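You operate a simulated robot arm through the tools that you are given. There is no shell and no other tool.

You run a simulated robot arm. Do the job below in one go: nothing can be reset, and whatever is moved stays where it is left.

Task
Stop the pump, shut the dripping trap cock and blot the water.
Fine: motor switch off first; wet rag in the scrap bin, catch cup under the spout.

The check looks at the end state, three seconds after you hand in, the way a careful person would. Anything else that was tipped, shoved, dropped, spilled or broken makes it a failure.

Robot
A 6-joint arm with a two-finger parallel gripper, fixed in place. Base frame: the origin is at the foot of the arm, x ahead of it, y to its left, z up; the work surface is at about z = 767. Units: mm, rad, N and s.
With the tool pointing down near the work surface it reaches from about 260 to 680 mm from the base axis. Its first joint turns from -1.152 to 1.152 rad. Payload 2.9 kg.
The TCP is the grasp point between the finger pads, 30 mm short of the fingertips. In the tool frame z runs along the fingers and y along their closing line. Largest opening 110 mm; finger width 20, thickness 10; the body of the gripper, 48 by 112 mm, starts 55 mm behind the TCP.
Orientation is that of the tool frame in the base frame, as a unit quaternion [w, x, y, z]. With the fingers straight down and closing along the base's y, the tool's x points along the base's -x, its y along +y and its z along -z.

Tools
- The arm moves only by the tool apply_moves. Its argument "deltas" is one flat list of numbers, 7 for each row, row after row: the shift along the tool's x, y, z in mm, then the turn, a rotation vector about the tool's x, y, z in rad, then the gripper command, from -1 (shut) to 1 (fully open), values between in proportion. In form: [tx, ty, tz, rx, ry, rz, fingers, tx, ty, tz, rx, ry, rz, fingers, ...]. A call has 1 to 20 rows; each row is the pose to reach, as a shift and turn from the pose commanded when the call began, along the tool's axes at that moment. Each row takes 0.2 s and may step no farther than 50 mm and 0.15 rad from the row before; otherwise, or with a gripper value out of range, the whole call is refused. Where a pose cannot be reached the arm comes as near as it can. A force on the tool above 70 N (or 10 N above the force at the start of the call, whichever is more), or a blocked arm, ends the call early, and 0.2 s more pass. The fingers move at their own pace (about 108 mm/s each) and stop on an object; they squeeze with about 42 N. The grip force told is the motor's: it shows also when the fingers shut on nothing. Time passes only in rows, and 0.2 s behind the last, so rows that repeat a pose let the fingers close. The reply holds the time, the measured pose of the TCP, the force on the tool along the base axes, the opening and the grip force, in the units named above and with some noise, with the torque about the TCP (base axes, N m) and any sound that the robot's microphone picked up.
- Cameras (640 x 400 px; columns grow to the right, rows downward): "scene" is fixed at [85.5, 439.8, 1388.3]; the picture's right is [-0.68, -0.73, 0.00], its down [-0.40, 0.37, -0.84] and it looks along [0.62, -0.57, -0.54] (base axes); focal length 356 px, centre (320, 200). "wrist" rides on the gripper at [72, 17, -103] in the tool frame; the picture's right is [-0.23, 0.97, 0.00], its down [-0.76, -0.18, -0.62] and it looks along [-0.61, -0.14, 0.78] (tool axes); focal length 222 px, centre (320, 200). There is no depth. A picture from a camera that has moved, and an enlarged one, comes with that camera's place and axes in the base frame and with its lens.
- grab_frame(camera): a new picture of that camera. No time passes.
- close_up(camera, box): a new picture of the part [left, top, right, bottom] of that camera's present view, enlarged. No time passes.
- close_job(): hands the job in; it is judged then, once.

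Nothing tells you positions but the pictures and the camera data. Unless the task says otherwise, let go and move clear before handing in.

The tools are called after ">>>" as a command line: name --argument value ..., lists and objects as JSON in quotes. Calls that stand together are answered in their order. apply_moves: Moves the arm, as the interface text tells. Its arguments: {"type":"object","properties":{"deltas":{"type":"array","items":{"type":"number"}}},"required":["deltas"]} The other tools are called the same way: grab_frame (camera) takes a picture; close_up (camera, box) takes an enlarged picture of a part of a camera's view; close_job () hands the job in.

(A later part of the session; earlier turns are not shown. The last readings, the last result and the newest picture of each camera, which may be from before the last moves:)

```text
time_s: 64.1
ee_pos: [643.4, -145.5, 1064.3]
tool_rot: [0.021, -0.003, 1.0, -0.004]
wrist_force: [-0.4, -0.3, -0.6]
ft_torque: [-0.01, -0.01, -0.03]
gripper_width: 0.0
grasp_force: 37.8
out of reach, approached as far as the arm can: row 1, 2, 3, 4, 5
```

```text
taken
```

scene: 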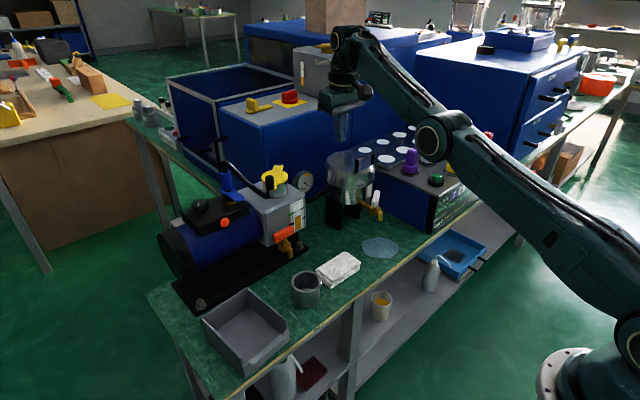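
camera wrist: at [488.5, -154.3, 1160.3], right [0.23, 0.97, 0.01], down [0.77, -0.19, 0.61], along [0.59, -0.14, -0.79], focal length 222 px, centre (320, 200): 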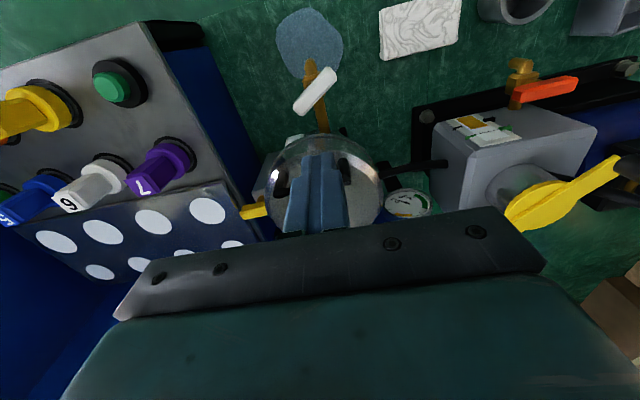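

Now the arm is essentially straight. I'll slide sideways to the clear gap at the same reach, then go down a little and retract.

>>> apply_moves --deltas '[-5, 30, 0, 0, 0, 0, -1, -12, 60, 0, 0, 0, 0, -1, -20, 90, 0, 0, 0, 0, -1]'

>>> close_up --camera "scene" --box '[240, 20, 400, 160]'

>>> grab_frame --camera "wrist"

```text
time_s: 64.9
ee_pos: [655.4, -56.5, 1062.4]
tool_rot: [0.02, -0.002, 1.0, -0.003]
wrist_force: [0.0, 0.8, 0.0]
ft_torque: [-0.01, 0.0, 0.01]
gripper_width: 0.0
grasp_force: 37.9
out of reach, approached as far as the arm can: row 3
```

```text
2.86 times, centred on (320, 90) of scene
camera zoom: at [85.5, 439.8, 1388.3], right [-0.68, -0.73, 0.0], down [-0.4, 0.37, -0.84], along [0.62, -0.57, -0.54], focal length 1016 px, centre (320, 514)
```

zoom: 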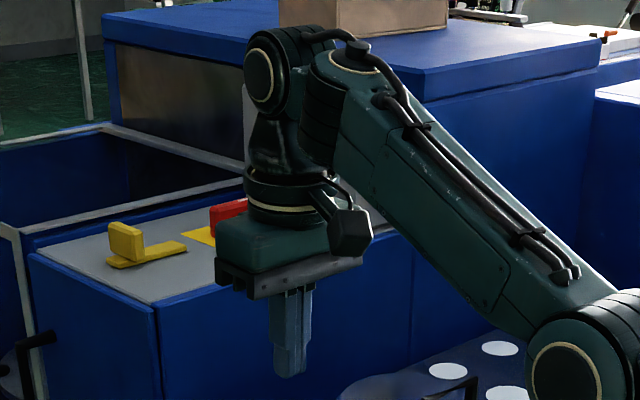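

```text
taken
camera wrist: at [578.3, -39.9, 1164.4], right [0.22, 0.97, 0.0], down [0.74, -0.17, 0.65], along [0.64, -0.14, -0.76], focal length 222 px, centre (320, 200)
```

wrist: 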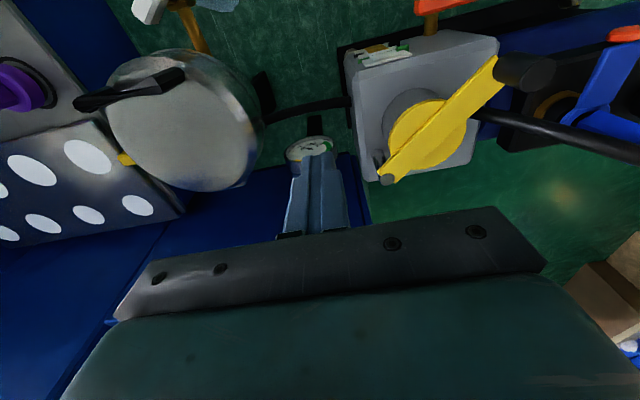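

The gauge sits further back and lower, so there is room here. I'll go down along the limit and then pull in.

>>> apply_moves --deltas '[-15, 0, 15, 0, 0, 0, -1, -20, 0, 30, 0, 0, 0, -1, -20, 0, 45, 0, 0, 0, -1]'

>>> apply_moves --deltas '[25, 0, 0, 0, 0, 0, -1, 50, 0, 0, 0, 0, 0, -1, 80, 0, 0, 0, 0, 0, -1, 110, 0, 0, 0, 0, 0, -1, 140, 0, 0, 0, 0, 0, -1]'

>>> grab_frame --camera "scene"

```text
time_s: 65.7
ee_pos: [669.4, -54.9, 1017.9]
tool_rot: [0.02, -0.002, 1.0, -0.003]
wrist_force: [0.3, 0.3, 0.4]
ft_torque: [-0.02, 0.02, 0.0]
gripper_width: 0.0
grasp_force: 37.7
out of reach, approached as far as the arm can: row 1, 2, 3
```

```text
time_s: 66.9
ee_pos: [529.6, -54.9, 1011.9]
tool_rot: [0.02, -0.002, 1.0, -0.003]
wrist_force: [0.0, 0.6, 0.6]
ft_torque: [-0.01, 0.0, 0.0]
gripper_width: 0.6
grasp_force: 38.0
```

```text
taken
```

scene: 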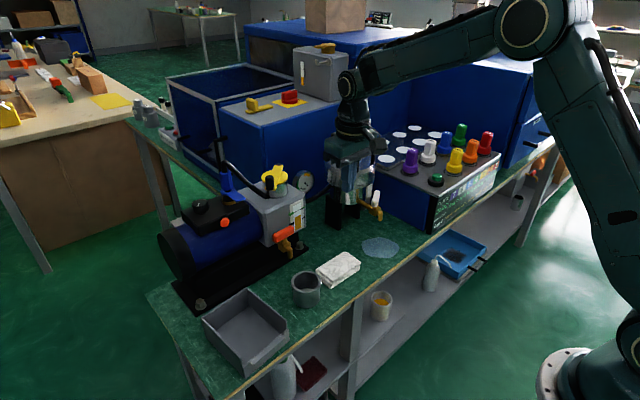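

The elbow is back up and the arm is free again. I'll straighten the small tilt and go to the point in front of the cock handle.

>>> apply_moves --deltas '[15, -32, 0, 0, 0.04, 0, -1, 30, -64, 5, 0, 0.04, 0, -1, 43, -95, 12, 0, 0.04, 0, -1, 43, -95, 12, 0, 0.04, 0, -1]'

>>> close_up --camera "wrist" --box '[220, 60, 420, 220]'

>>> close_up --camera "scene" --box '[320, 140, 420, 230]'

```text
time_s: 67.9
ee_pos: [488.5, -150.3, 999.2]
tool_rot: [0.0, -0.003, 1.0, -0.004]
wrist_force: [0.1, -0.4, 0.5]
ft_torque: [-0.01, 0.0, 0.01]
gripper_width: 0.0
grasp_force: 37.9
```

```text
2.50 times, centred on (320, 140) of wrist
camera zoom: at [414.4, -133.7, 1103.2], right [0.22, 0.97, -0.01], down [0.76, -0.17, 0.62], along [0.61, -0.14, -0.78], focal length 555 px, centre (320, 350)
```

zoom: 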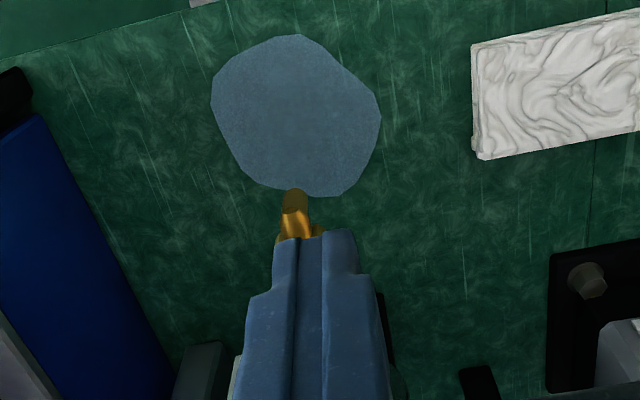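

```text
4.44 times, centred on (370, 185) of scene
camera zoom: at [85.5, 439.8, 1388.3], right [-0.68, -0.73, 0.0], down [-0.4, 0.37, -0.84], along [0.62, -0.57, -0.54], focal length 1580 px, centre (98, 267)
```

zoom: 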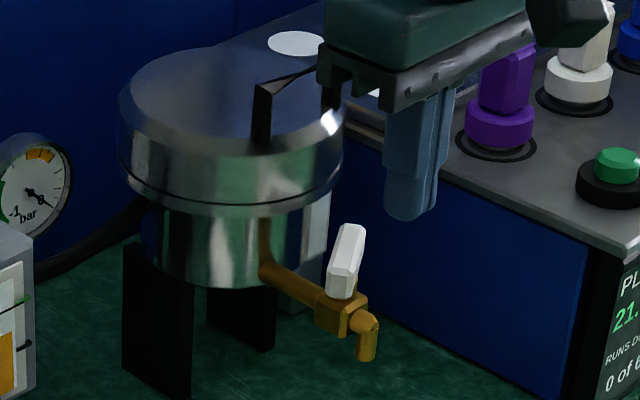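

The fingers are in front of the handle. I'll descend to handle height at a safe standoff.

>>> apply_moves --deltas '[0, 0, 30, 0, 0, 0, -1, 0, 0, 61, 0, 0, 0, -1, 0, 0, 61, 0, 0, 0, -1]'

>>> close_up --camera "wrist" --box '[220, 60, 420, 220]'

>>> close_up --camera "scene" --box '[340, 160, 420, 230]'

```text
time_s: 68.7
ee_pos: [487.9, -149.8, 937.9]
tool_rot: [0.0, -0.003, 1.0, -0.004]
wrist_force: [-0.7, -0.2, -0.1]
ft_torque: [-0.02, 0.0, 0.01]
gripper_width: 0.0
grasp_force: 37.5
```

```text
2.50 times, centred on (320, 140) of wrist
camera zoom: at [415.2, -134.0, 1042.0], right [0.22, 0.97, -0.01], down [0.76, -0.17, 0.62], along [0.61, -0.14, -0.78], focal length 555 px, centre (320, 350)
```

zoom: 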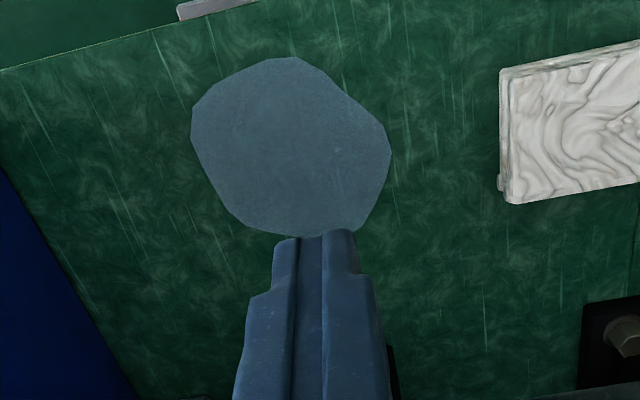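

```text
5.71 times, centred on (380, 195) of scene
camera zoom: at [85.5, 439.8, 1388.3], right [-0.68, -0.73, 0.0], down [-0.4, 0.37, -0.84], along [0.62, -0.57, -0.54], focal length 2031 px, centre (-23, 229)
```

zoom: 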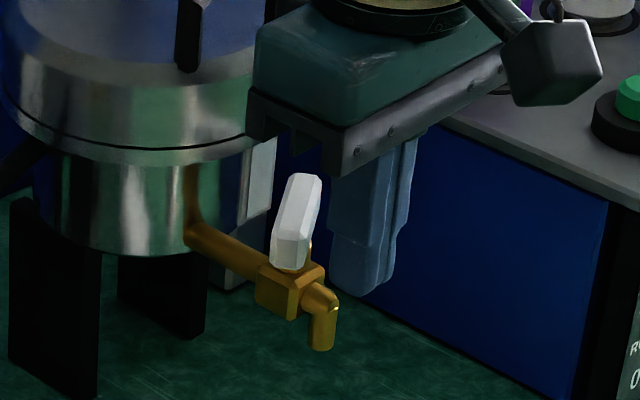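

Clear of everything. I'll push slowly towards +x against the handle's near end.

>>> apply_moves --deltas '[-8, 0, 0, 0, 0, 0, -1, -14, 0, 0, 0, 0, 0, -1, -18, 0, 0, 0, 0, 0, -1, -22, 0, 0, 0, 0, 0, -1]'

>>> close_up --camera "scene" --box '[340, 160, 420, 230]'

```text
time_s: 69.7
ee_pos: [509.8, -150.7, 938.3]
tool_rot: [0.0, -0.003, 1.0, -0.003]
wrist_force: [-0.9, 2.1, -0.1]
ft_torque: [0.08, 0.06, 0.02]
gripper_width: 0.2
grasp_force: 37.6
```

```text
5.71 times, centred on (380, 195) of scene
camera zoom: at [85.4, 439.8, 1388.3], right [-0.68, -0.73, 0.0], down [-0.4, 0.37, -0.84], along [0.62, -0.57, -0.54], focal length 2031 px, centre (-23, 229)
```

zoom: 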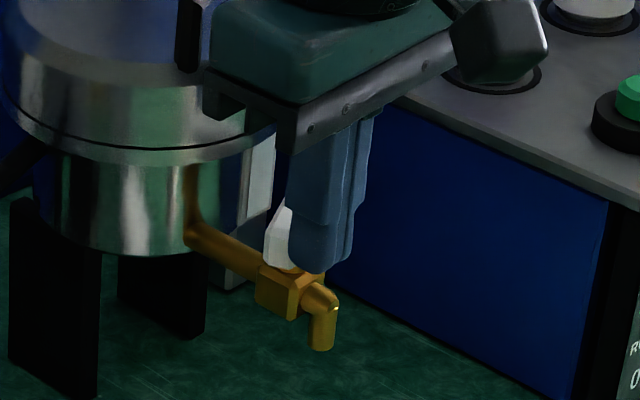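

Light contact and the handle is moving. Continuing in 3 mm steps.

>>> apply_moves --deltas '[-3, 0, 0, 0, 0, 0, -1, -6, 0, 0, 0, 0, 0, -1, -9, 0, 0, 0, 0, 0, -1]'

>>> close_up --camera "scene" --box '[340, 160, 420, 230]'

```text
time_s: 70.5
ee_pos: [518.8, -150.3, 939.1]
tool_rot: [0.001, -0.003, 1.0, -0.003]
wrist_force: [-1.3, -0.1, -0.3]
ft_torque: [0.01, 0.03, 0.01]
gripper_width: 0.0
grasp_force: 37.5
```

```text
5.71 times, centred on (380, 195) of scene
camera zoom: at [85.4, 439.8, 1388.3], right [-0.68, -0.73, 0.0], down [-0.4, 0.37, -0.84], along [0.62, -0.57, -0.54], focal length 2031 px, centre (-23, 229)
```

zoom: 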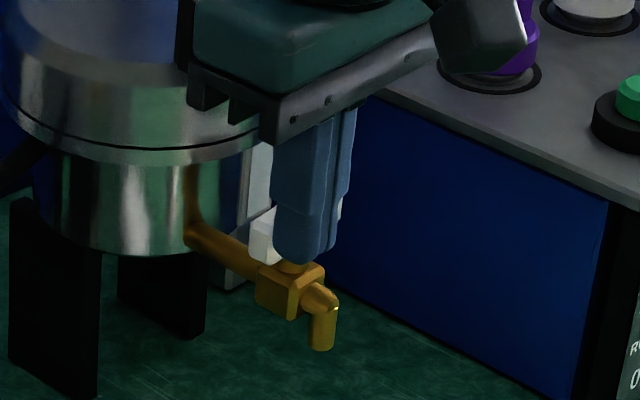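

>>> apply_moves --deltas '[-1.5, 0, 0, 0, 0, 0, -1, -3, 0, 0, 0, 0, 0, -1, -3, 0, 0, 0, 0, 0, -1]'

>>> apply_moves --deltas '[20, 0, 0, 0, 0, 0, -1, 40, 0, -20, 0, 0, 0, -1, 70, 0, -60, 0, 0, 0, -1, 100, 10, -100, 0, 0, 0, 0.2]'

>>> close_up --camera "wrist" --box '[240, 100, 400, 240]'

>>> close_up --camera "scene" --box '[340, 160, 420, 230]'

```text
time_s: 71.3
ee_pos: [520.1, -150.9, 938.3]
tool_rot: [-0.002, -0.002, 1.0, -0.003]
wrist_force: [-13.2, 0.5, 4.4]
ft_torque: [0.07, 0.25, -0.03]
gripper_width: 0.1
grasp_force: 37.6
```

```text
refused: row 4 steps farther than a row can; nothing moved
```

```text
2.86 times, centred on (320, 170) of wrist
camera zoom: at [448.1, -134.5, 1042.8], right [0.22, 0.97, -0.01], down [0.76, -0.17, 0.62], along [0.61, -0.14, -0.78], focal length 635 px, centre (320, 286)
```

zoom: 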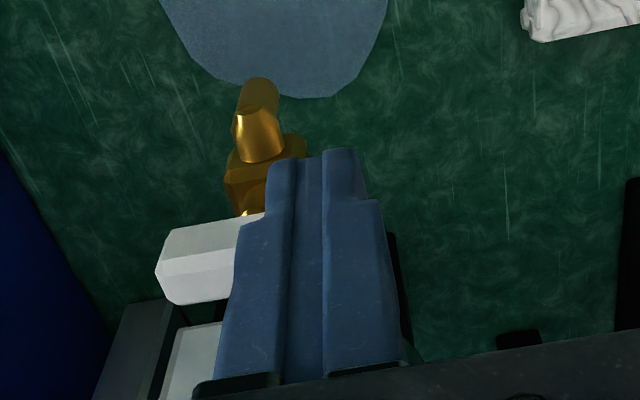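

```text
5.71 times, centred on (380, 195) of scene
camera zoom: at [85.0, 439.8, 1388.3], right [-0.68, -0.73, 0.0], down [-0.4, 0.37, -0.84], along [0.62, -0.57, -0.54], focal length 2031 px, centre (-23, 229)
```

zoom: 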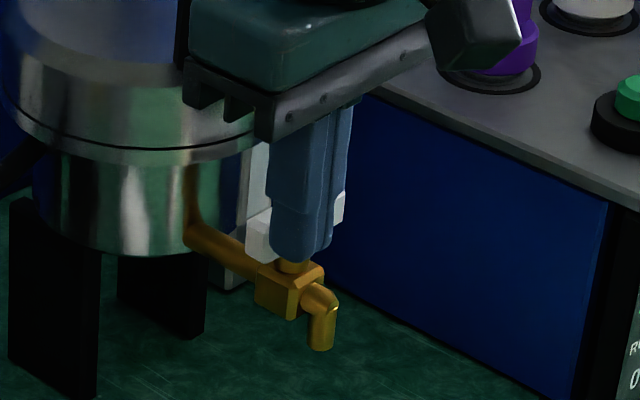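

The force rose to 13 N, so the handle has met its stop across the pipe. I'll back off and check its angle.

>>> apply_moves --deltas '[20, 0, 0, 0, 0, 0, -1, 40, 0, -20, 0, 0, 0, -1, 65, 0, -50, 0, 0, 0, -1, 85, 0, -85, 0, 0, 0, 0.2, 100, 10, -115, 0, 0, 0, 0.2]'

>>> close_up --camera "wrist" --box '[240, 100, 400, 240]'

>>> close_up --camera "scene" --box '[340, 160, 420, 230]'

>>> grab_frame --camera "wrist"

```text
time_s: 72.5
ee_pos: [421.5, -140.7, 1053.4]
tool_rot: [0.0, -0.002, 1.0, -0.003]
wrist_force: [-0.2, 0.8, -0.5]
ft_torque: [-0.02, 0.0, 0.0]
gripper_width: 65.9
grasp_force: 0.1
```

```text
2.86 times, centred on (320, 170) of wrist
camera zoom: at [348.5, -124.0, 1158.3], right [0.22, 0.97, -0.01], down [0.76, -0.17, 0.62], along [0.61, -0.14, -0.78], focal length 635 px, centre (320, 286)
```

zoom: 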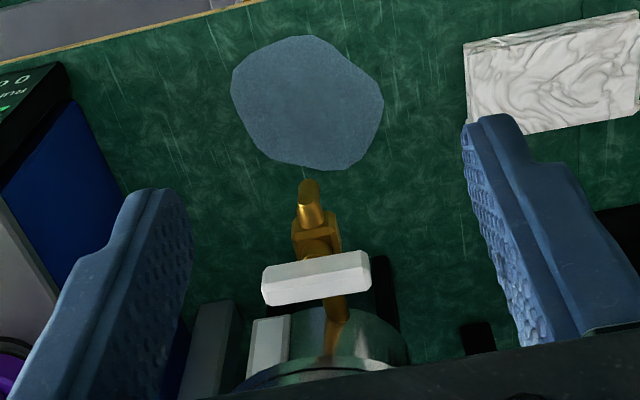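

```text
5.71 times, centred on (380, 195) of scene
camera zoom: at [85.5, 439.8, 1388.3], right [-0.68, -0.73, 0.0], down [-0.4, 0.37, -0.84], along [0.62, -0.57, -0.54], focal length 2031 px, centre (-23, 229)
```

zoom: 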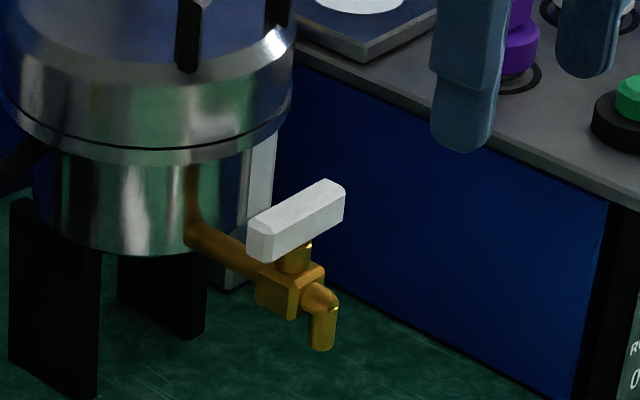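

```text
taken
camera wrist: at [348.5, -124.0, 1158.3], right [0.22, 0.97, -0.01], down [0.76, -0.17, 0.62], along [0.61, -0.14, -0.78], focal length 222 px, centre (320, 200)
```

wrist: 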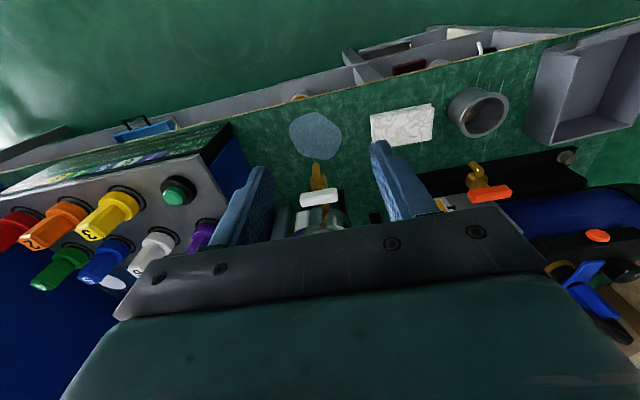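

The cock is shut: its handle now sits square across the pipe like the red one. Next is the rag, about 60 x 97 mm, centred near (513,-21) and aligned with y. I'll go take a closer look from above.

>>> apply_moves --deltas '[0, 40, 20, 0, 0, 0, 1, -5, 80, 40, 0, 0, 0, 1, -10, 119, 60, 0, 0, 0, 1, -10, 119, 80, 0, 0, 0, 1]'

>>> grab_frame --camera "wrist"

>>> close_up --camera "wrist" --box '[240, 80, 400, 200]'

>>> close_up --camera "scene" --box '[300, 235, 380, 305]'

```text
time_s: 73.5
ee_pos: [430.2, -22.0, 972.1]
tool_rot: [0.0, -0.002, 1.0, -0.003]
wrist_force: [-1.0, 1.0, 0.2]
ft_torque: [-0.02, 0.03, -0.01]
gripper_width: 110.0
grasp_force: 0.0
```

```text
taken
camera wrist: at [358.2, -5.3, 1076.8], right [0.22, 0.97, -0.01], down [0.76, -0.17, 0.62], along [0.61, -0.14, -0.78], focal length 222 px, centre (320, 200)
```

wrist: 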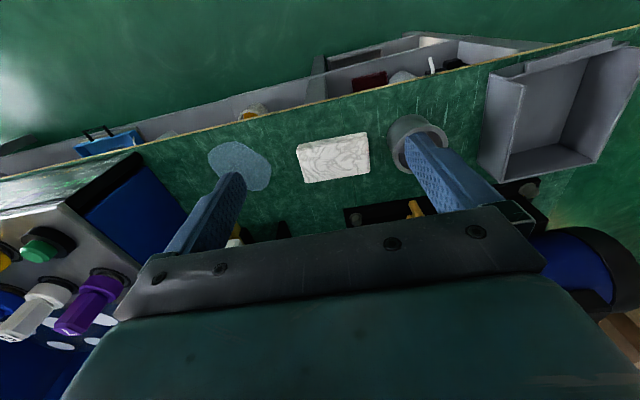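

```text
3.33 times, centred on (320, 140) of wrist
camera zoom: at [358.2, -5.3, 1076.8], right [0.22, 0.97, -0.01], down [0.76, -0.17, 0.62], along [0.61, -0.14, -0.78], focal length 740 px, centre (320, 400)
```

zoom: 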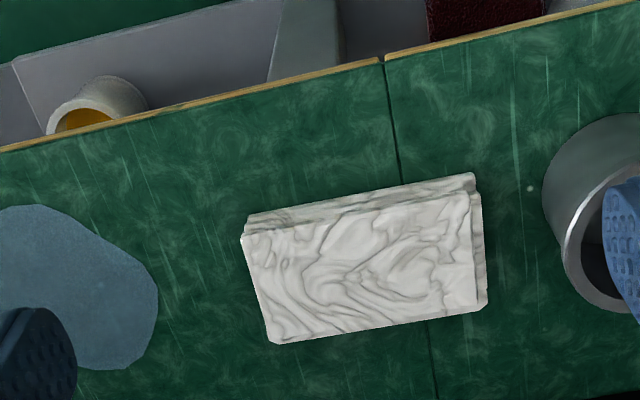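

```text
5.71 times, centred on (340, 270) of scene
camera zoom: at [85.5, 439.8, 1388.3], right [-0.68, -0.73, 0.0], down [-0.4, 0.37, -0.84], along [0.62, -0.57, -0.54], focal length 2031 px, centre (206, -200)
```

zoom: 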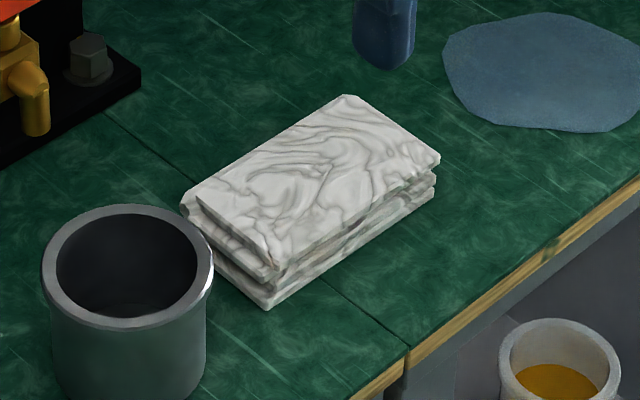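

The rag's top face is about 56 x 94 mm, centred at (516,-22), and the fingers at full opening will just straddle it along y. I'll tilt forward 0.6 rad so that the hand stays clear of the spout later, and approach.

>>> apply_moves --deltas '[-6, 0, 25, 0, -0.15, 0, 1, -12, 0, 50, 0, -0.3, 0, 1, -20, 0, 76, 0, -0.45, 0, 1, -26, 0, 102, 0, -0.6, 0, 1, -26, 0, 102, 0, -0.6, 0, 1]'

>>> grab_frame --camera "wrist"

>>> grab_frame --camera "scene"

```text
time_s: 74.7
ee_pos: [457.0, -22.2, 870.7]
tool_rot: [0.295, -0.004, 0.956, -0.001]
wrist_force: [0.2, 0.4, 0.0]
ft_torque: [-0.01, -0.05, -0.01]
gripper_width: 110.1
grasp_force: 0.1
```

```text
taken
camera wrist: at [337.9, -7.1, 915.5], right [0.18, 0.98, 0.12], down [0.28, -0.17, 0.95], along [0.94, -0.14, -0.3], focal length 222 px, centre (320, 200)
```

wrist: 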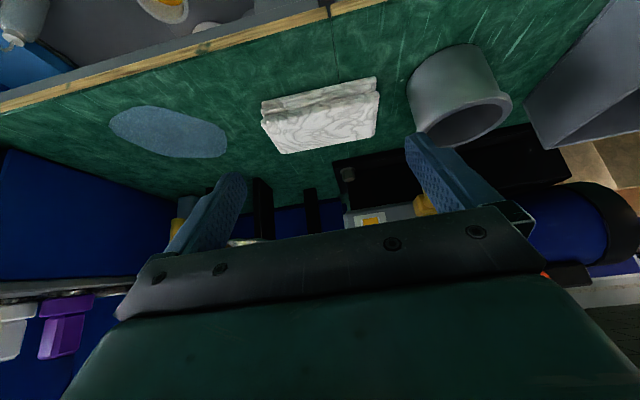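

```text
taken
```

scene: 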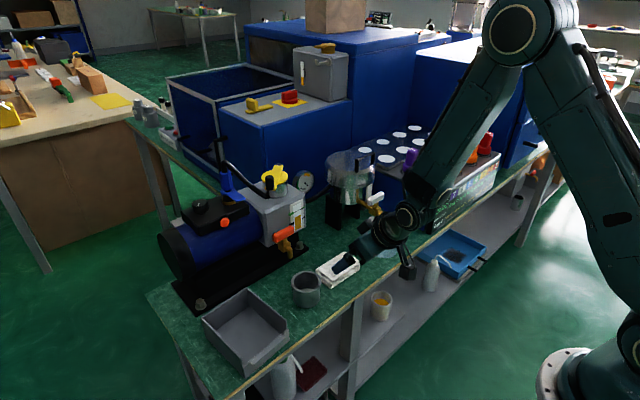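

>>> close_up --camera "wrist" --box '[240, 60, 400, 180]'

```text
3.33 times, centred on (320, 120) of wrist
camera zoom: at [337.9, -7.1, 915.5], right [0.18, 0.98, 0.12], down [0.28, -0.17, 0.95], along [0.94, -0.14, -0.3], focal length 740 px, centre (320, 467)
```

zoom: 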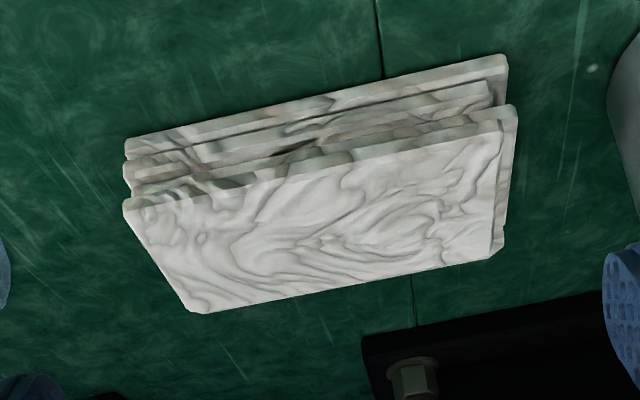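

The rag measures about 98 to 103 mm wide, leaving only a few millimetres each side at full opening. I'll approach in two stages and check the alignment.

>>> apply_moves --deltas '[2.5, 1, 20, 0, 0, 0, 1, 5, 1, 40, 0, 0, 0, 1, 5, 1, 40, 0, 0, 0, 1]'

>>> grab_frame --camera "wrist"

>>> close_up --camera "scene" --box '[290, 215, 410, 300]'

```text
time_s: 75.5
ee_pos: [476.4, -21.4, 834.5]
tool_rot: [0.296, -0.003, 0.955, -0.002]
wrist_force: [0.1, -0.2, 0.3]
ft_torque: [0.03, 0.0, 0.02]
gripper_width: 110.0
grasp_force: 0.1
```

```text
taken
camera wrist: at [357.0, -6.5, 879.7], right [0.18, 0.98, 0.12], down [0.28, -0.17, 0.95], along [0.94, -0.14, -0.3], focal length 222 px, centre (320, 200)
```

wrist: 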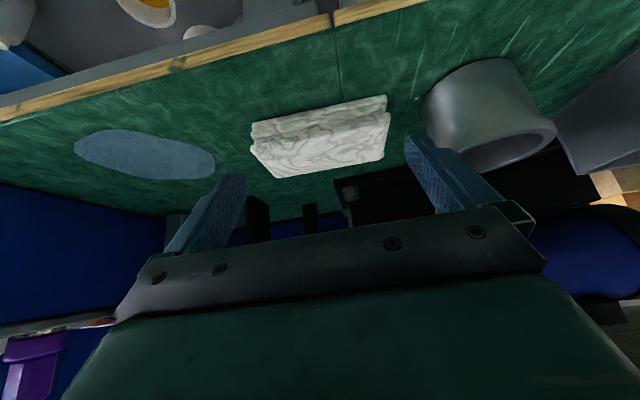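

```text
4.71 times, centred on (350, 258) of scene
camera zoom: at [85.5, 439.8, 1388.3], right [-0.68, -0.73, 0.0], down [-0.4, 0.37, -0.84], along [0.62, -0.57, -0.54], focal length 1673 px, centre (179, -71)
```

zoom: 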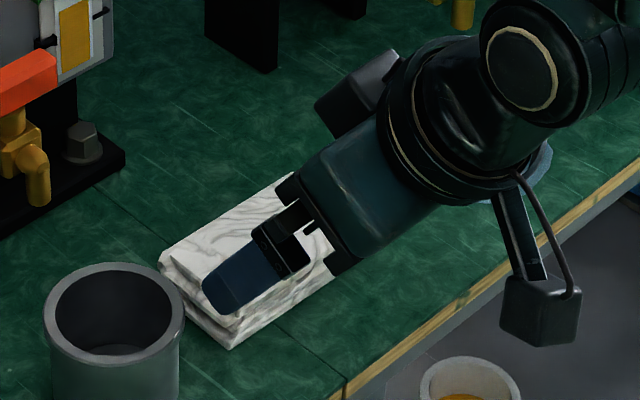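

Centred between the fingers. I'll advance the rest of the way, then close.

>>> apply_moves --deltas '[2, 0, 15, 0, 0, 0, 1, 4, 0, 28, 0, 0, 0, 1, 4, 0, 33.4, 0, 0, 0, 1]'

>>> grab_frame --camera "wrist"

>>> close_up --camera "scene" --box '[290, 215, 410, 300]'

```text
time_s: 76.3
ee_pos: [491.1, -22.4, 805.5]
tool_rot: [0.296, -0.003, 0.955, -0.002]
wrist_force: [-0.3, 0.7, 1.0]
ft_torque: [-0.01, 0.02, 0.01]
gripper_width: 110.2
grasp_force: 0.0
```

```text
taken
camera wrist: at [372.9, -6.3, 850.0], right [0.18, 0.98, 0.12], down [0.28, -0.17, 0.95], along [0.94, -0.14, -0.3], focal length 222 px, centre (320, 200)
```

wrist: 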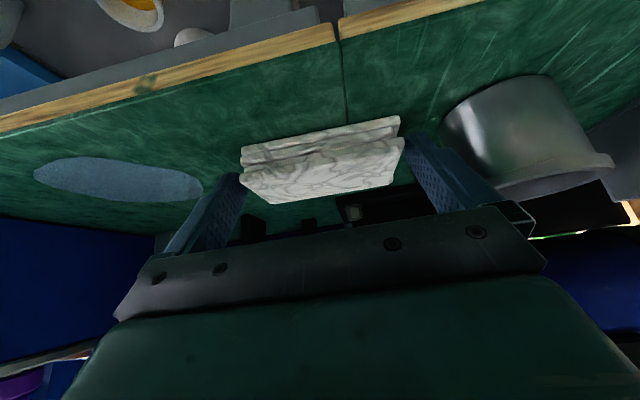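

```text
4.71 times, centred on (350, 258) of scene
camera zoom: at [85.5, 439.8, 1388.3], right [-0.68, -0.73, 0.0], down [-0.4, 0.37, -0.84], along [0.62, -0.57, -0.54], focal length 1673 px, centre (179, -71)
```

zoom: 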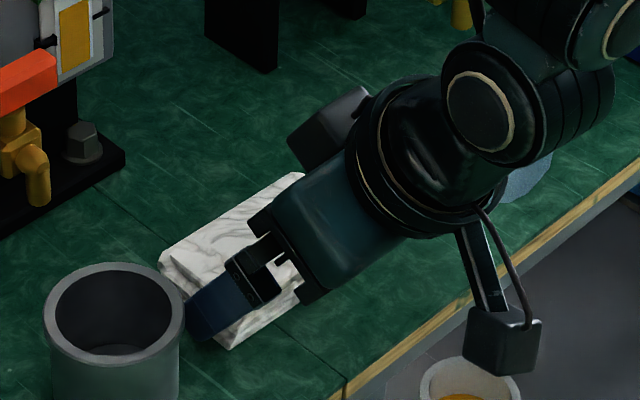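

The fingers straddle the rag without contact. Closing now.

>>> apply_moves --deltas '[0, 0, 0, 0, 0, 0, -1, 0, 0, 0, 0, 0, 0, -1, 0, 0, 0, 0, 0, 0, -1]'

>>> grab_frame --camera "wrist"

>>> close_up --camera "scene" --box '[290, 215, 410, 300]'

```text
time_s: 77.1
ee_pos: [492.3, -22.9, 805.9]
tool_rot: [0.295, -0.003, 0.955, -0.002]
wrist_force: [0.8, -0.5, 0.1]
ft_torque: [0.0, -0.02, -0.04]
gripper_width: 98.7
grasp_force: 41.5
```

```text
taken
camera wrist: at [372.6, -6.4, 850.0], right [0.18, 0.98, 0.12], down [0.28, -0.17, 0.95], along [0.94, -0.14, -0.3], focal length 222 px, centre (320, 200)
```

wrist: 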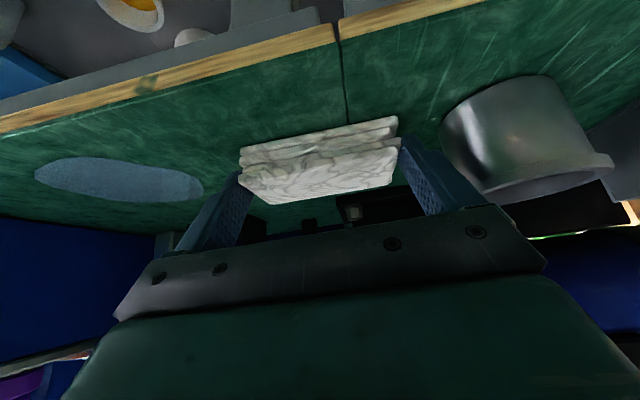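

```text
4.71 times, centred on (350, 258) of scene
camera zoom: at [85.5, 439.8, 1388.3], right [-0.68, -0.73, 0.0], down [-0.4, 0.37, -0.84], along [0.62, -0.57, -0.54], focal length 1673 px, centre (179, -71)
```

zoom: 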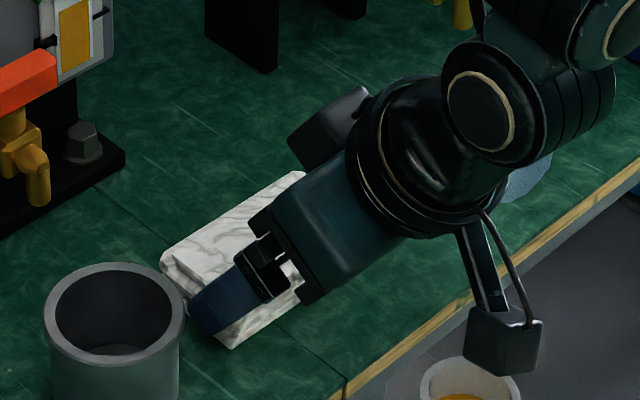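

Rag held at 98.7 mm. I'll lift it 30 mm and carry it to just in front of the puddle.

>>> apply_moves --deltas '[-8.5, 0, -12.4, 0, 0, 0, -1, -17, 0, -24.8, 0, 0, 0, -1, -10.4, -40, -29.3, 0, 0, 0, -1, -3.8, -80, -33.8, 0, 0, 0, -1, 2.8, -115, -38.4, 0, 0, 0, -1, 6.9, -147, -41.2, 0, 0, 0, -1, 6.9, -147, -41.2, 0, 0, 0, -1]'

>>> grab_frame --camera "wrist"

>>> grab_frame --camera "scene"

```text
time_s: 78.7
ee_pos: [462.2, -168.6, 836.6]
tool_rot: [0.295, -0.004, 0.955, -0.002]
wrist_force: [-0.2, -1.0, 0.0]
ft_torque: [0.0, 0.02, 0.0]
gripper_width: 98.8
grasp_force: 41.8
```

```text
taken
camera wrist: at [344.0, -153.1, 881.6], right [0.18, 0.98, 0.12], down [0.28, -0.17, 0.95], along [0.94, -0.14, -0.3], focal length 222 px, centre (320, 200)
```

wrist: 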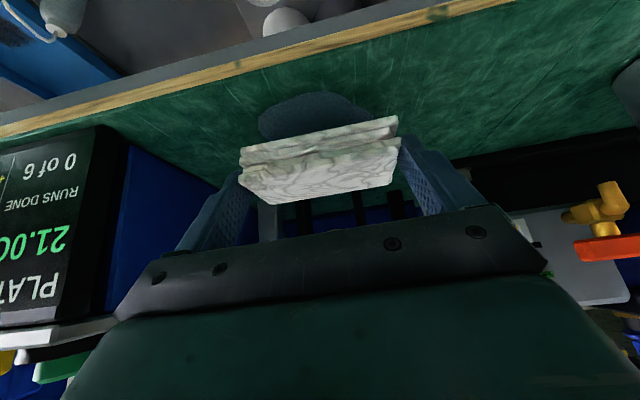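

```text
taken
```

scene: 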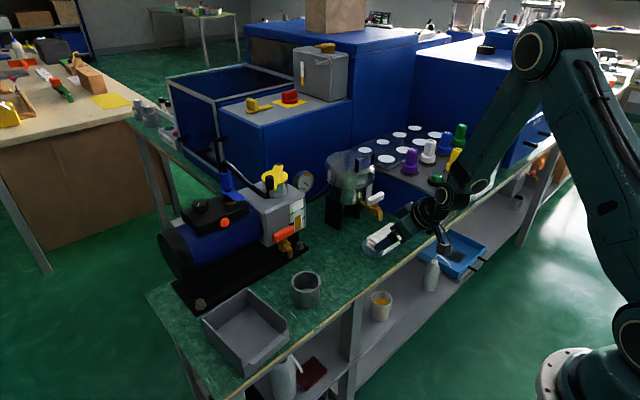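

The rag is held firmly over the puddle. I'll lower it onto the near part and press lightly.

>>> apply_moves --deltas '[9, 0, 13.2, 0, 0, 0, -1, 16, 0, 23, 0, 0, 0, -1, 18.6, 0, 27.2, 0, 0, 0, -1, 18.6, 0, 27.2, 0, 0, 0, -1, 18.6, 0, 27.2, 0, 0, 0, -1]'

>>> grab_frame --camera "wrist"

>>> close_up --camera "scene" --box '[320, 195, 440, 280]'

```text
time_s: 79.9
ee_pos: [463.3, -170.0, 804.7]
tool_rot: [0.298, -0.003, 0.955, -0.002]
wrist_force: [-10.1, 3.2, 25.2]
ft_torque: [0.35, -0.04, 0.03]
gripper_width: 98.7
grasp_force: 41.6
```

```text
taken
camera wrist: at [344.7, -153.3, 849.2], right [0.18, 0.98, 0.12], down [0.27, -0.17, 0.95], along [0.94, -0.14, -0.3], focal length 222 px, centre (320, 200)
```

wrist: 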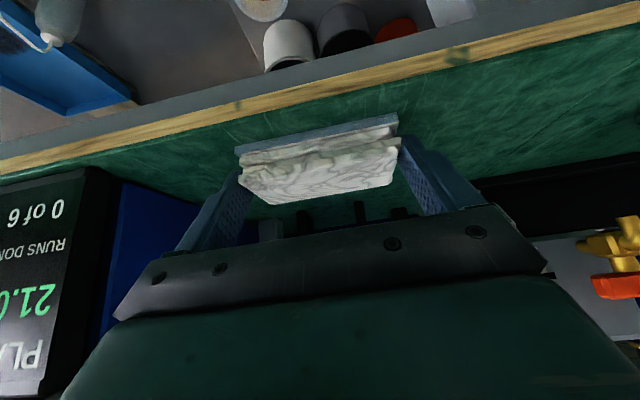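

```text
4.71 times, centred on (380, 238) of scene
camera zoom: at [84.9, 440.0, 1388.3], right [-0.68, -0.73, 0.0], down [-0.4, 0.37, -0.84], along [0.62, -0.57, -0.54], focal length 1673 px, centre (38, 24)
```

zoom: 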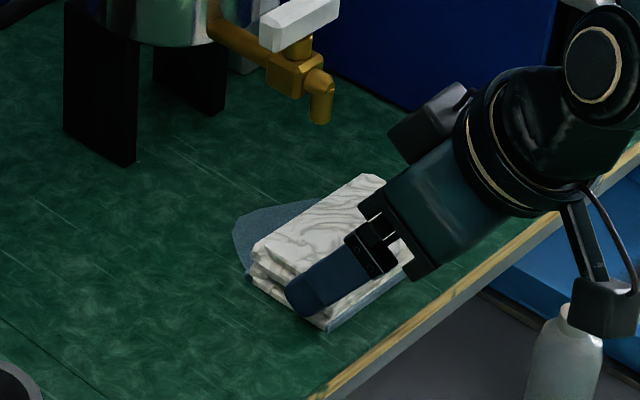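

The rag's lower layer is turning blue as it soaks up water. Now I'll slide it forward under the spout with light pressure.

>>> apply_moves --deltas '[-8.5, 0, 5.2, 0, 0, 0, -1, -16.8, 0, 10.9, 0, 0, 0, -1, -25, 0, 16.5, 0, 0, 0, -1, -32.4, 0, 21.6, 0, 0, 0, -1, -32.4, 0, 21.6, 0, 0, 0, -1]'

>>> grab_frame --camera "wrist"

>>> close_up --camera "scene" --box '[320, 195, 440, 280]'

```text
time_s: 81.1
ee_pos: [502.2, -169.3, 802.8]
tool_rot: [0.297, -0.003, 0.955, -0.003]
wrist_force: [-11.8, -1.6, 19.4]
ft_torque: [-0.09, 0.16, -0.05]
gripper_width: 98.6
grasp_force: 41.9
```

```text
taken
camera wrist: at [383.4, -153.4, 848.9], right [0.18, 0.98, 0.12], down [0.28, -0.17, 0.95], along [0.94, -0.14, -0.3], focal length 222 px, centre (320, 200)
```

wrist: 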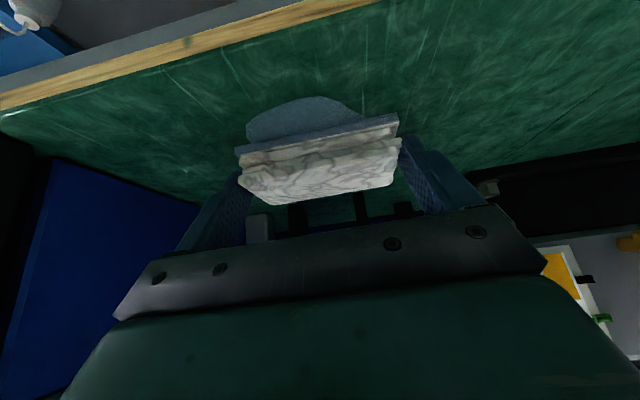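

```text
4.71 times, centred on (380, 238) of scene
camera zoom: at [84.9, 439.9, 1388.3], right [-0.68, -0.73, 0.0], down [-0.4, 0.37, -0.84], along [0.62, -0.57, -0.54], focal length 1673 px, centre (38, 24)
```

zoom: 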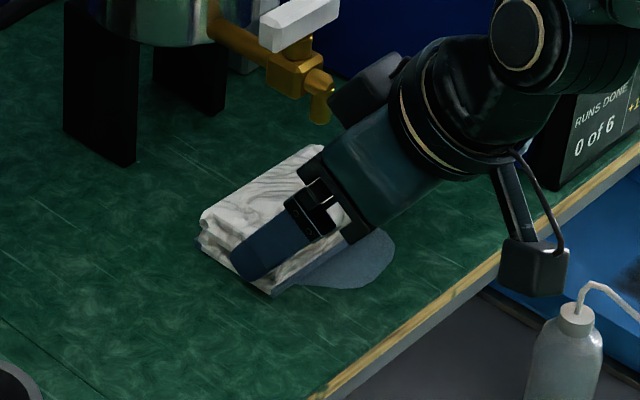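

Part of the puddle still shows at the near side. It may need dwell time, so I'll hold here, then slide back slowly and hold again before lifting to look.

>>> apply_moves --deltas '[0, 0, 0, 0, 0, 0, -1, 0, 0, 0, 0, 0, 0, -1, 0, 0, 0, 0, 0, 0, -1, 0, 0, 0, 0, 0, 0, -1, 0, 0, 0, 0, 0, 0, -1, 5, 0, -3.4, 0, 0, 0, -1, 10, 0, -6.8, 0, 0, 0, -1, 16.5, 0, -11.3, 0, 0, 0, -1, 16.5, 0, -11.3, 0, 0, 0, -1, 16.5, 0, -11.3, 0, 0, 0, -1, 16.5, 0, -11.3, 0, 0, 0, -1, 16.5, 0, -11.3, 0, 0, 0, -1, 25, 0, -17.1, 0, 0, 0, -1, 33, 0, -22.6, 0, 0, 0, -1, 33, 0, -22.6, 0, 0, 0, -1, 33, 0, -22.6, 0, 0, 0, -1, 33, 0, -22.6, 0, 0, 0, -1, 33, 0, -22.6, 0, 0, 0, -1]'

>>> close_up --camera "scene" --box '[320, 195, 440, 280]'

>>> grab_frame --camera "wrist"

```text
time_s: 84.9
ee_pos: [462.2, -170.1, 804.0]
tool_rot: [0.296, -0.003, 0.955, -0.002]
wrist_force: [4.8, 1.0, 18.1]
ft_torque: [0.08, -0.35, 0.02]
gripper_width: 98.8
grasp_force: 42.1
```

```text
4.71 times, centred on (380, 238) of scene
camera zoom: at [85.3, 439.9, 1388.2], right [-0.68, -0.73, 0.0], down [-0.4, 0.37, -0.84], along [0.62, -0.57, -0.54], focal length 1673 px, centre (38, 24)
```

zoom: 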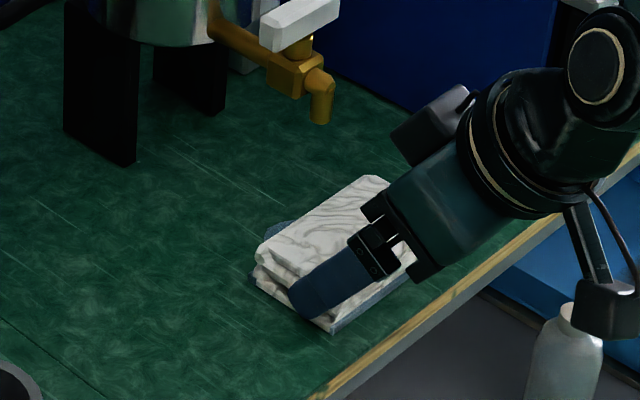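

```text
taken
camera wrist: at [343.3, -153.7, 848.8], right [0.18, 0.98, 0.12], down [0.28, -0.17, 0.95], along [0.94, -0.14, -0.3], focal length 222 px, centre (320, 200)
```

wrist: 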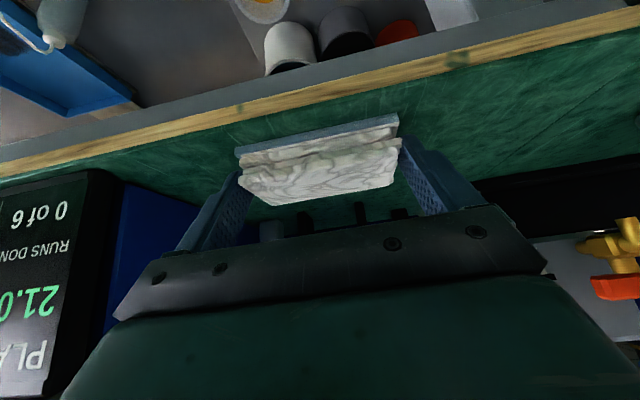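

The puddle is shrinking as the rag dwells on it. I'll move over its middle and hold for a few seconds.

>>> apply_moves --deltas '[-8.2, 0, 5.6, 0, 0, 0, -1, -16.5, 0, 11.3, 0, 0, 0, -1, -16.5, 0, 11.3, 0, 0, 0, -1, -16.5, 0, 11.3, 0, 0, 0, -1, -16.5, 0, 11.3, 0, 0, 0, -1, -16.5, 0, 11.3, 0, 0, 0, -1, -16.5, 0, 11.3, 0, 0, 0, -1, -16.5, 0, 11.3, 0, 0, 0, -1, -16.5, 0, 11.3, 0, 0, 0, -1, -16.5, 0, 11.3, 0, 0, 0, -1, -16.5, 0, 11.3, 0, 0, 0, -1, -16.5, 0, 11.3, 0, 0, 0, -1, -16.5, 0, 11.3, 0, 0, 0, -1, -16.5, 0, 11.3, 0, 0, 0, -1]'

>>> apply_moves --deltas '[-8.5, 0, -12.4, 0, 0, 0, -1, -8.7, 0, -37.3, 0, 0, 0, -1, 7, 0, -50, 0, 0, 0, -1, 35, 0, -70, 0, 0, 0, -1]'

>>> close_up --camera "scene" --box '[320, 195, 440, 280]'

>>> grab_frame --camera "wrist"

```text
time_s: 87.9
ee_pos: [481.6, -170.0, 802.7]
tool_rot: [0.295, -0.003, 0.955, -0.002]
wrist_force: [-0.1, 0.5, 0.3]
ft_torque: [0.0, 0.01, 0.02]
gripper_width: 98.8
grasp_force: 42.2
```

```text
time_s: 88.9
ee_pos: [413.0, -169.3, 841.4]
tool_rot: [0.295, -0.003, 0.955, -0.002]
wrist_force: [-0.3, -0.7, -0.2]
ft_torque: [0.0, 0.0, 0.01]
gripper_width: 98.8
grasp_force: 42.5
```

```text
4.71 times, centred on (380, 238) of scene
camera zoom: at [85.5, 439.8, 1388.3], right [-0.68, -0.73, 0.0], down [-0.4, 0.37, -0.84], along [0.62, -0.57, -0.54], focal length 1673 px, centre (38, 24)
```

zoom: 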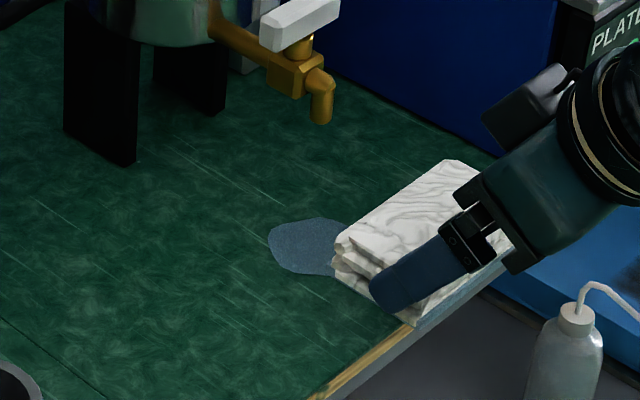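

```text
taken
camera wrist: at [294.6, -153.4, 886.3], right [0.18, 0.98, 0.12], down [0.28, -0.17, 0.95], along [0.94, -0.14, -0.3], focal length 222 px, centre (320, 200)
```

wrist: 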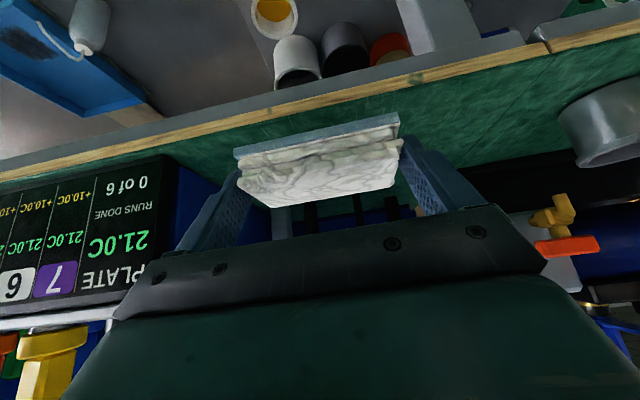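

The puddle has shrunk to about two thirds, but the last hold had no pressure. I'll press again over the centre with a bit more depth and dwell.

>>> apply_moves --deltas '[-27.2, 0, 18.6, 0, 0, 0, -1, -54.5, 0, 37.3, 0, 0, 0, -1, -40.4, 0, 57.9, 0, 0, 0, -1, -33, 0, 68.7, 0, 0, 0, -1, -31.3, 0, 71.1, 0, 0, 0, -1, -31.3, 0, 71.1, 0, 0, 0, -1]'

>>> apply_moves --deltas '[0, 0, 0, 0, 0, 0, -1, 0, 0, 0, 0, 0, 0, -1, 0, 0, 0, 0, 0, 0, -1, 0, 0, 0, 0, 0, 0, -1, 0, 0, 0, 0, 0, 0, -1, 0, 0, 0, 0, 0, 0, -1, 0, 0, 0, 0, 0, 0, -1, 0, 0, 0, 0, 0, 0, -1, 0, 0, 0, 0, 0, 0, -1, 0, 0, 0, 0, 0, 0, -1, 0, 0, 0, 0, 0, 0, -1, 0, 0, 0, 0, 0, 0, -1]'

>>> close_up --camera "scene" --box '[320, 195, 440, 280]'

```text
time_s: 90.3
ee_pos: [480.3, -169.5, 800.7]
tool_rot: [0.298, -0.004, 0.955, -0.001]
wrist_force: [-7.1, 1.7, 22.1]
ft_torque: [0.52, 0.35, 0.03]
gripper_width: 98.5
grasp_force: 41.8
```

```text
time_s: 92.9
ee_pos: [480.0, -170.6, 801.4]
tool_rot: [0.296, -0.002, 0.955, -0.003]
wrist_force: [2.8, 0.1, 25.6]
ft_torque: [0.54, -0.07, -0.07]
gripper_width: 98.5
grasp_force: 42.1
```

```text
4.71 times, centred on (380, 238) of scene
camera zoom: at [85.1, 439.9, 1388.3], right [-0.68, -0.73, 0.0], down [-0.4, 0.37, -0.84], along [0.62, -0.57, -0.54], focal length 1673 px, centre (38, 24)
```

zoom: 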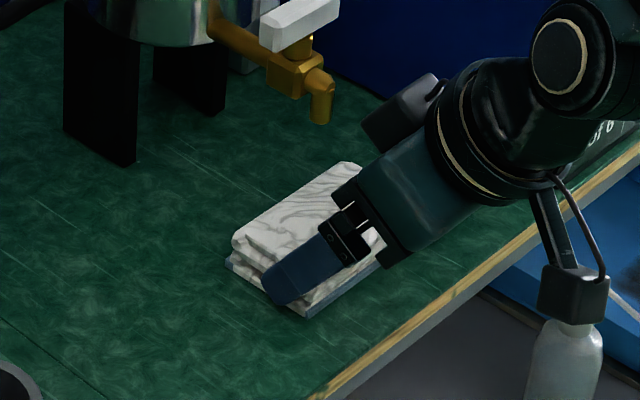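

Good pressure this time. I'll lift and look.

>>> apply_moves --deltas '[-8.5, 0, -12.4, 0, 0, 0, -1, -8.7, 0, -37.3, 0, 0, 0, -1, 7, 0, -50, 0, 0, 0, -1, 35, 0, -70, 0, 0, 0, -1]'

>>> close_up --camera "scene" --box '[320, 195, 440, 280]'

```text
time_s: 93.9
ee_pos: [411.1, -169.1, 838.9]
tool_rot: [0.295, -0.003, 0.956, -0.002]
wrist_force: [0.4, 0.5, -0.3]
ft_torque: [0.02, 0.0, 0.0]
gripper_width: 98.6
grasp_force: 41.7
```

```text
4.71 times, centred on (380, 238) of scene
camera zoom: at [85.5, 439.8, 1388.3], right [-0.68, -0.73, 0.0], down [-0.4, 0.37, -0.84], along [0.62, -0.57, -0.54], focal length 1673 px, centre (38, 24)
```

zoom: 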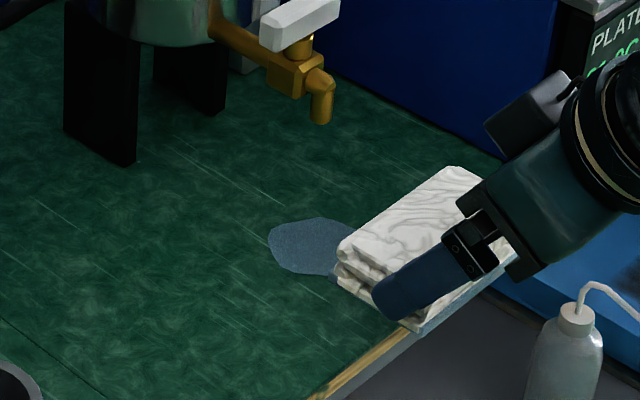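

A still press doesn't reduce it, but wiping strokes did. I'll do several pressed strokes back and forth across the puddle.

>>> apply_moves --deltas '[-21.5, 0, 14.7, 0, 0, 0, -1, -42.9, 0, 29.4, 0, 0, 0, -1, -28.8, 0, 50, 0, 0, 0, -1, -21.2, 0, 61.1, 0, 0, 0, -1, -29.45, 0, 66.75, 0, 0, 0, -1, -37.7, 0, 72.4, 0, 0, 0, -1, -45.95, 0, 78.05, 0, 0, 0, -1, -54.2, 0, 83.7, 0, 0, 0, -1, -45.95, 0, 78.05, 0, 0, 0, -1, -37.7, 0, 72.4, 0, 0, 0, -1, -29.45, 0, 66.75, 0, 0, 0, -1, -21.2, 0, 61.1, 0, 0, 0, -1, -29.45, 0, 66.75, 0, 0, 0, -1, -37.7, 0, 72.4, 0, 0, 0, -1, -45.95, 0, 78.05, 0, 0, 0, -1, -54.2, 0, 83.7, 0, 0, 0, -1, -45.95, 0, 78.05, 0, 0, 0, -1, -37.7, 0, 72.4, 0, 0, 0, -1, -29.45, 0, 66.75, 0, 0, 0, -1, -21.2, 0, 61.1, 0, 0, 0, -1]'

>>> close_up --camera "scene" --box '[320, 195, 440, 280]'

```text
time_s: 96.8
ee_pos: [468.6, -170.9, 800.3]
tool_rot: [0.293, -0.004, 0.956, -0.001]
wrist_force: [-3.7, 0.6, 9.9]
ft_torque: [0.22, -0.22, 0.12]
gripper_width: 98.8
grasp_force: 42.0
stopped in row 14: the force on the tool passed its limit at 86 N (the readings are from after the stop); the commanded pose is now the measured one
```

```text
4.71 times, centred on (380, 238) of scene
camera zoom: at [85.2, 439.9, 1388.3], right [-0.68, -0.73, 0.0], down [-0.4, 0.37, -0.84], along [0.62, -0.57, -0.54], focal length 1673 px, centre (38, 24)
```

zoom: 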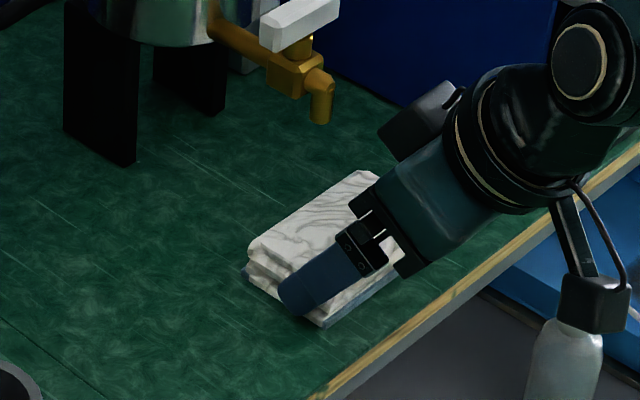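

The stroke peaked too hard on the reversal. I'll lift and look at what's left.

>>> apply_moves --deltas '[-8.5, 0, -12.4, 0, 0, 0, -1, -0.5, 0, -36, 0, 0, 0, -1, 25.5, 0, -63.6, 0, 0, 0, -1]'

>>> close_up --camera "scene" --box '[320, 195, 440, 280]'

>>> close_up --camera "wrist" --box '[210, 80, 430, 220]'

```text
time_s: 97.6
ee_pos: [411.5, -169.1, 839.0]
tool_rot: [0.29, -0.003, 0.957, -0.002]
wrist_force: [-0.3, -0.8, 0.0]
ft_torque: [-0.02, 0.01, -0.01]
gripper_width: 99.0
grasp_force: 42.1
```

```text
4.71 times, centred on (380, 238) of scene
camera zoom: at [85.5, 439.8, 1388.3], right [-0.68, -0.73, 0.0], down [-0.4, 0.37, -0.84], along [0.62, -0.57, -0.54], focal length 1673 px, centre (38, 24)
```

zoom: 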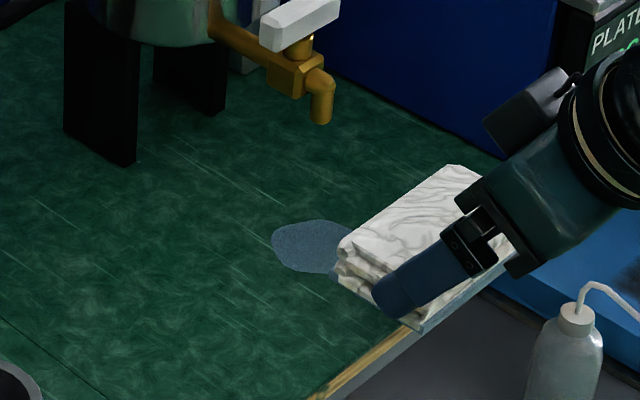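

```text
2.86 times, centred on (320, 150) of wrist
camera zoom: at [293.4, -153.6, 885.2], right [0.18, 0.98, 0.12], down [0.29, -0.17, 0.94], along [0.94, -0.14, -0.31], focal length 635 px, centre (320, 343)
```

zoom: 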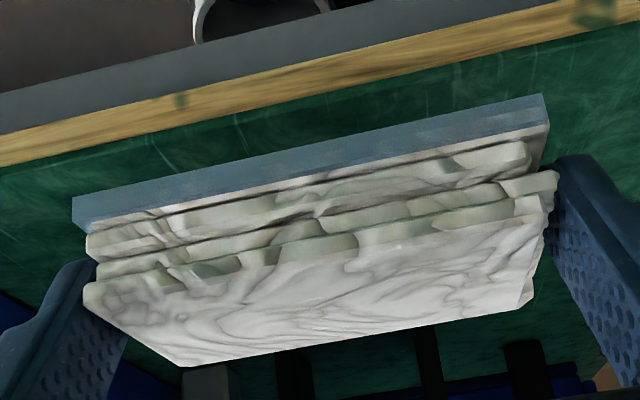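

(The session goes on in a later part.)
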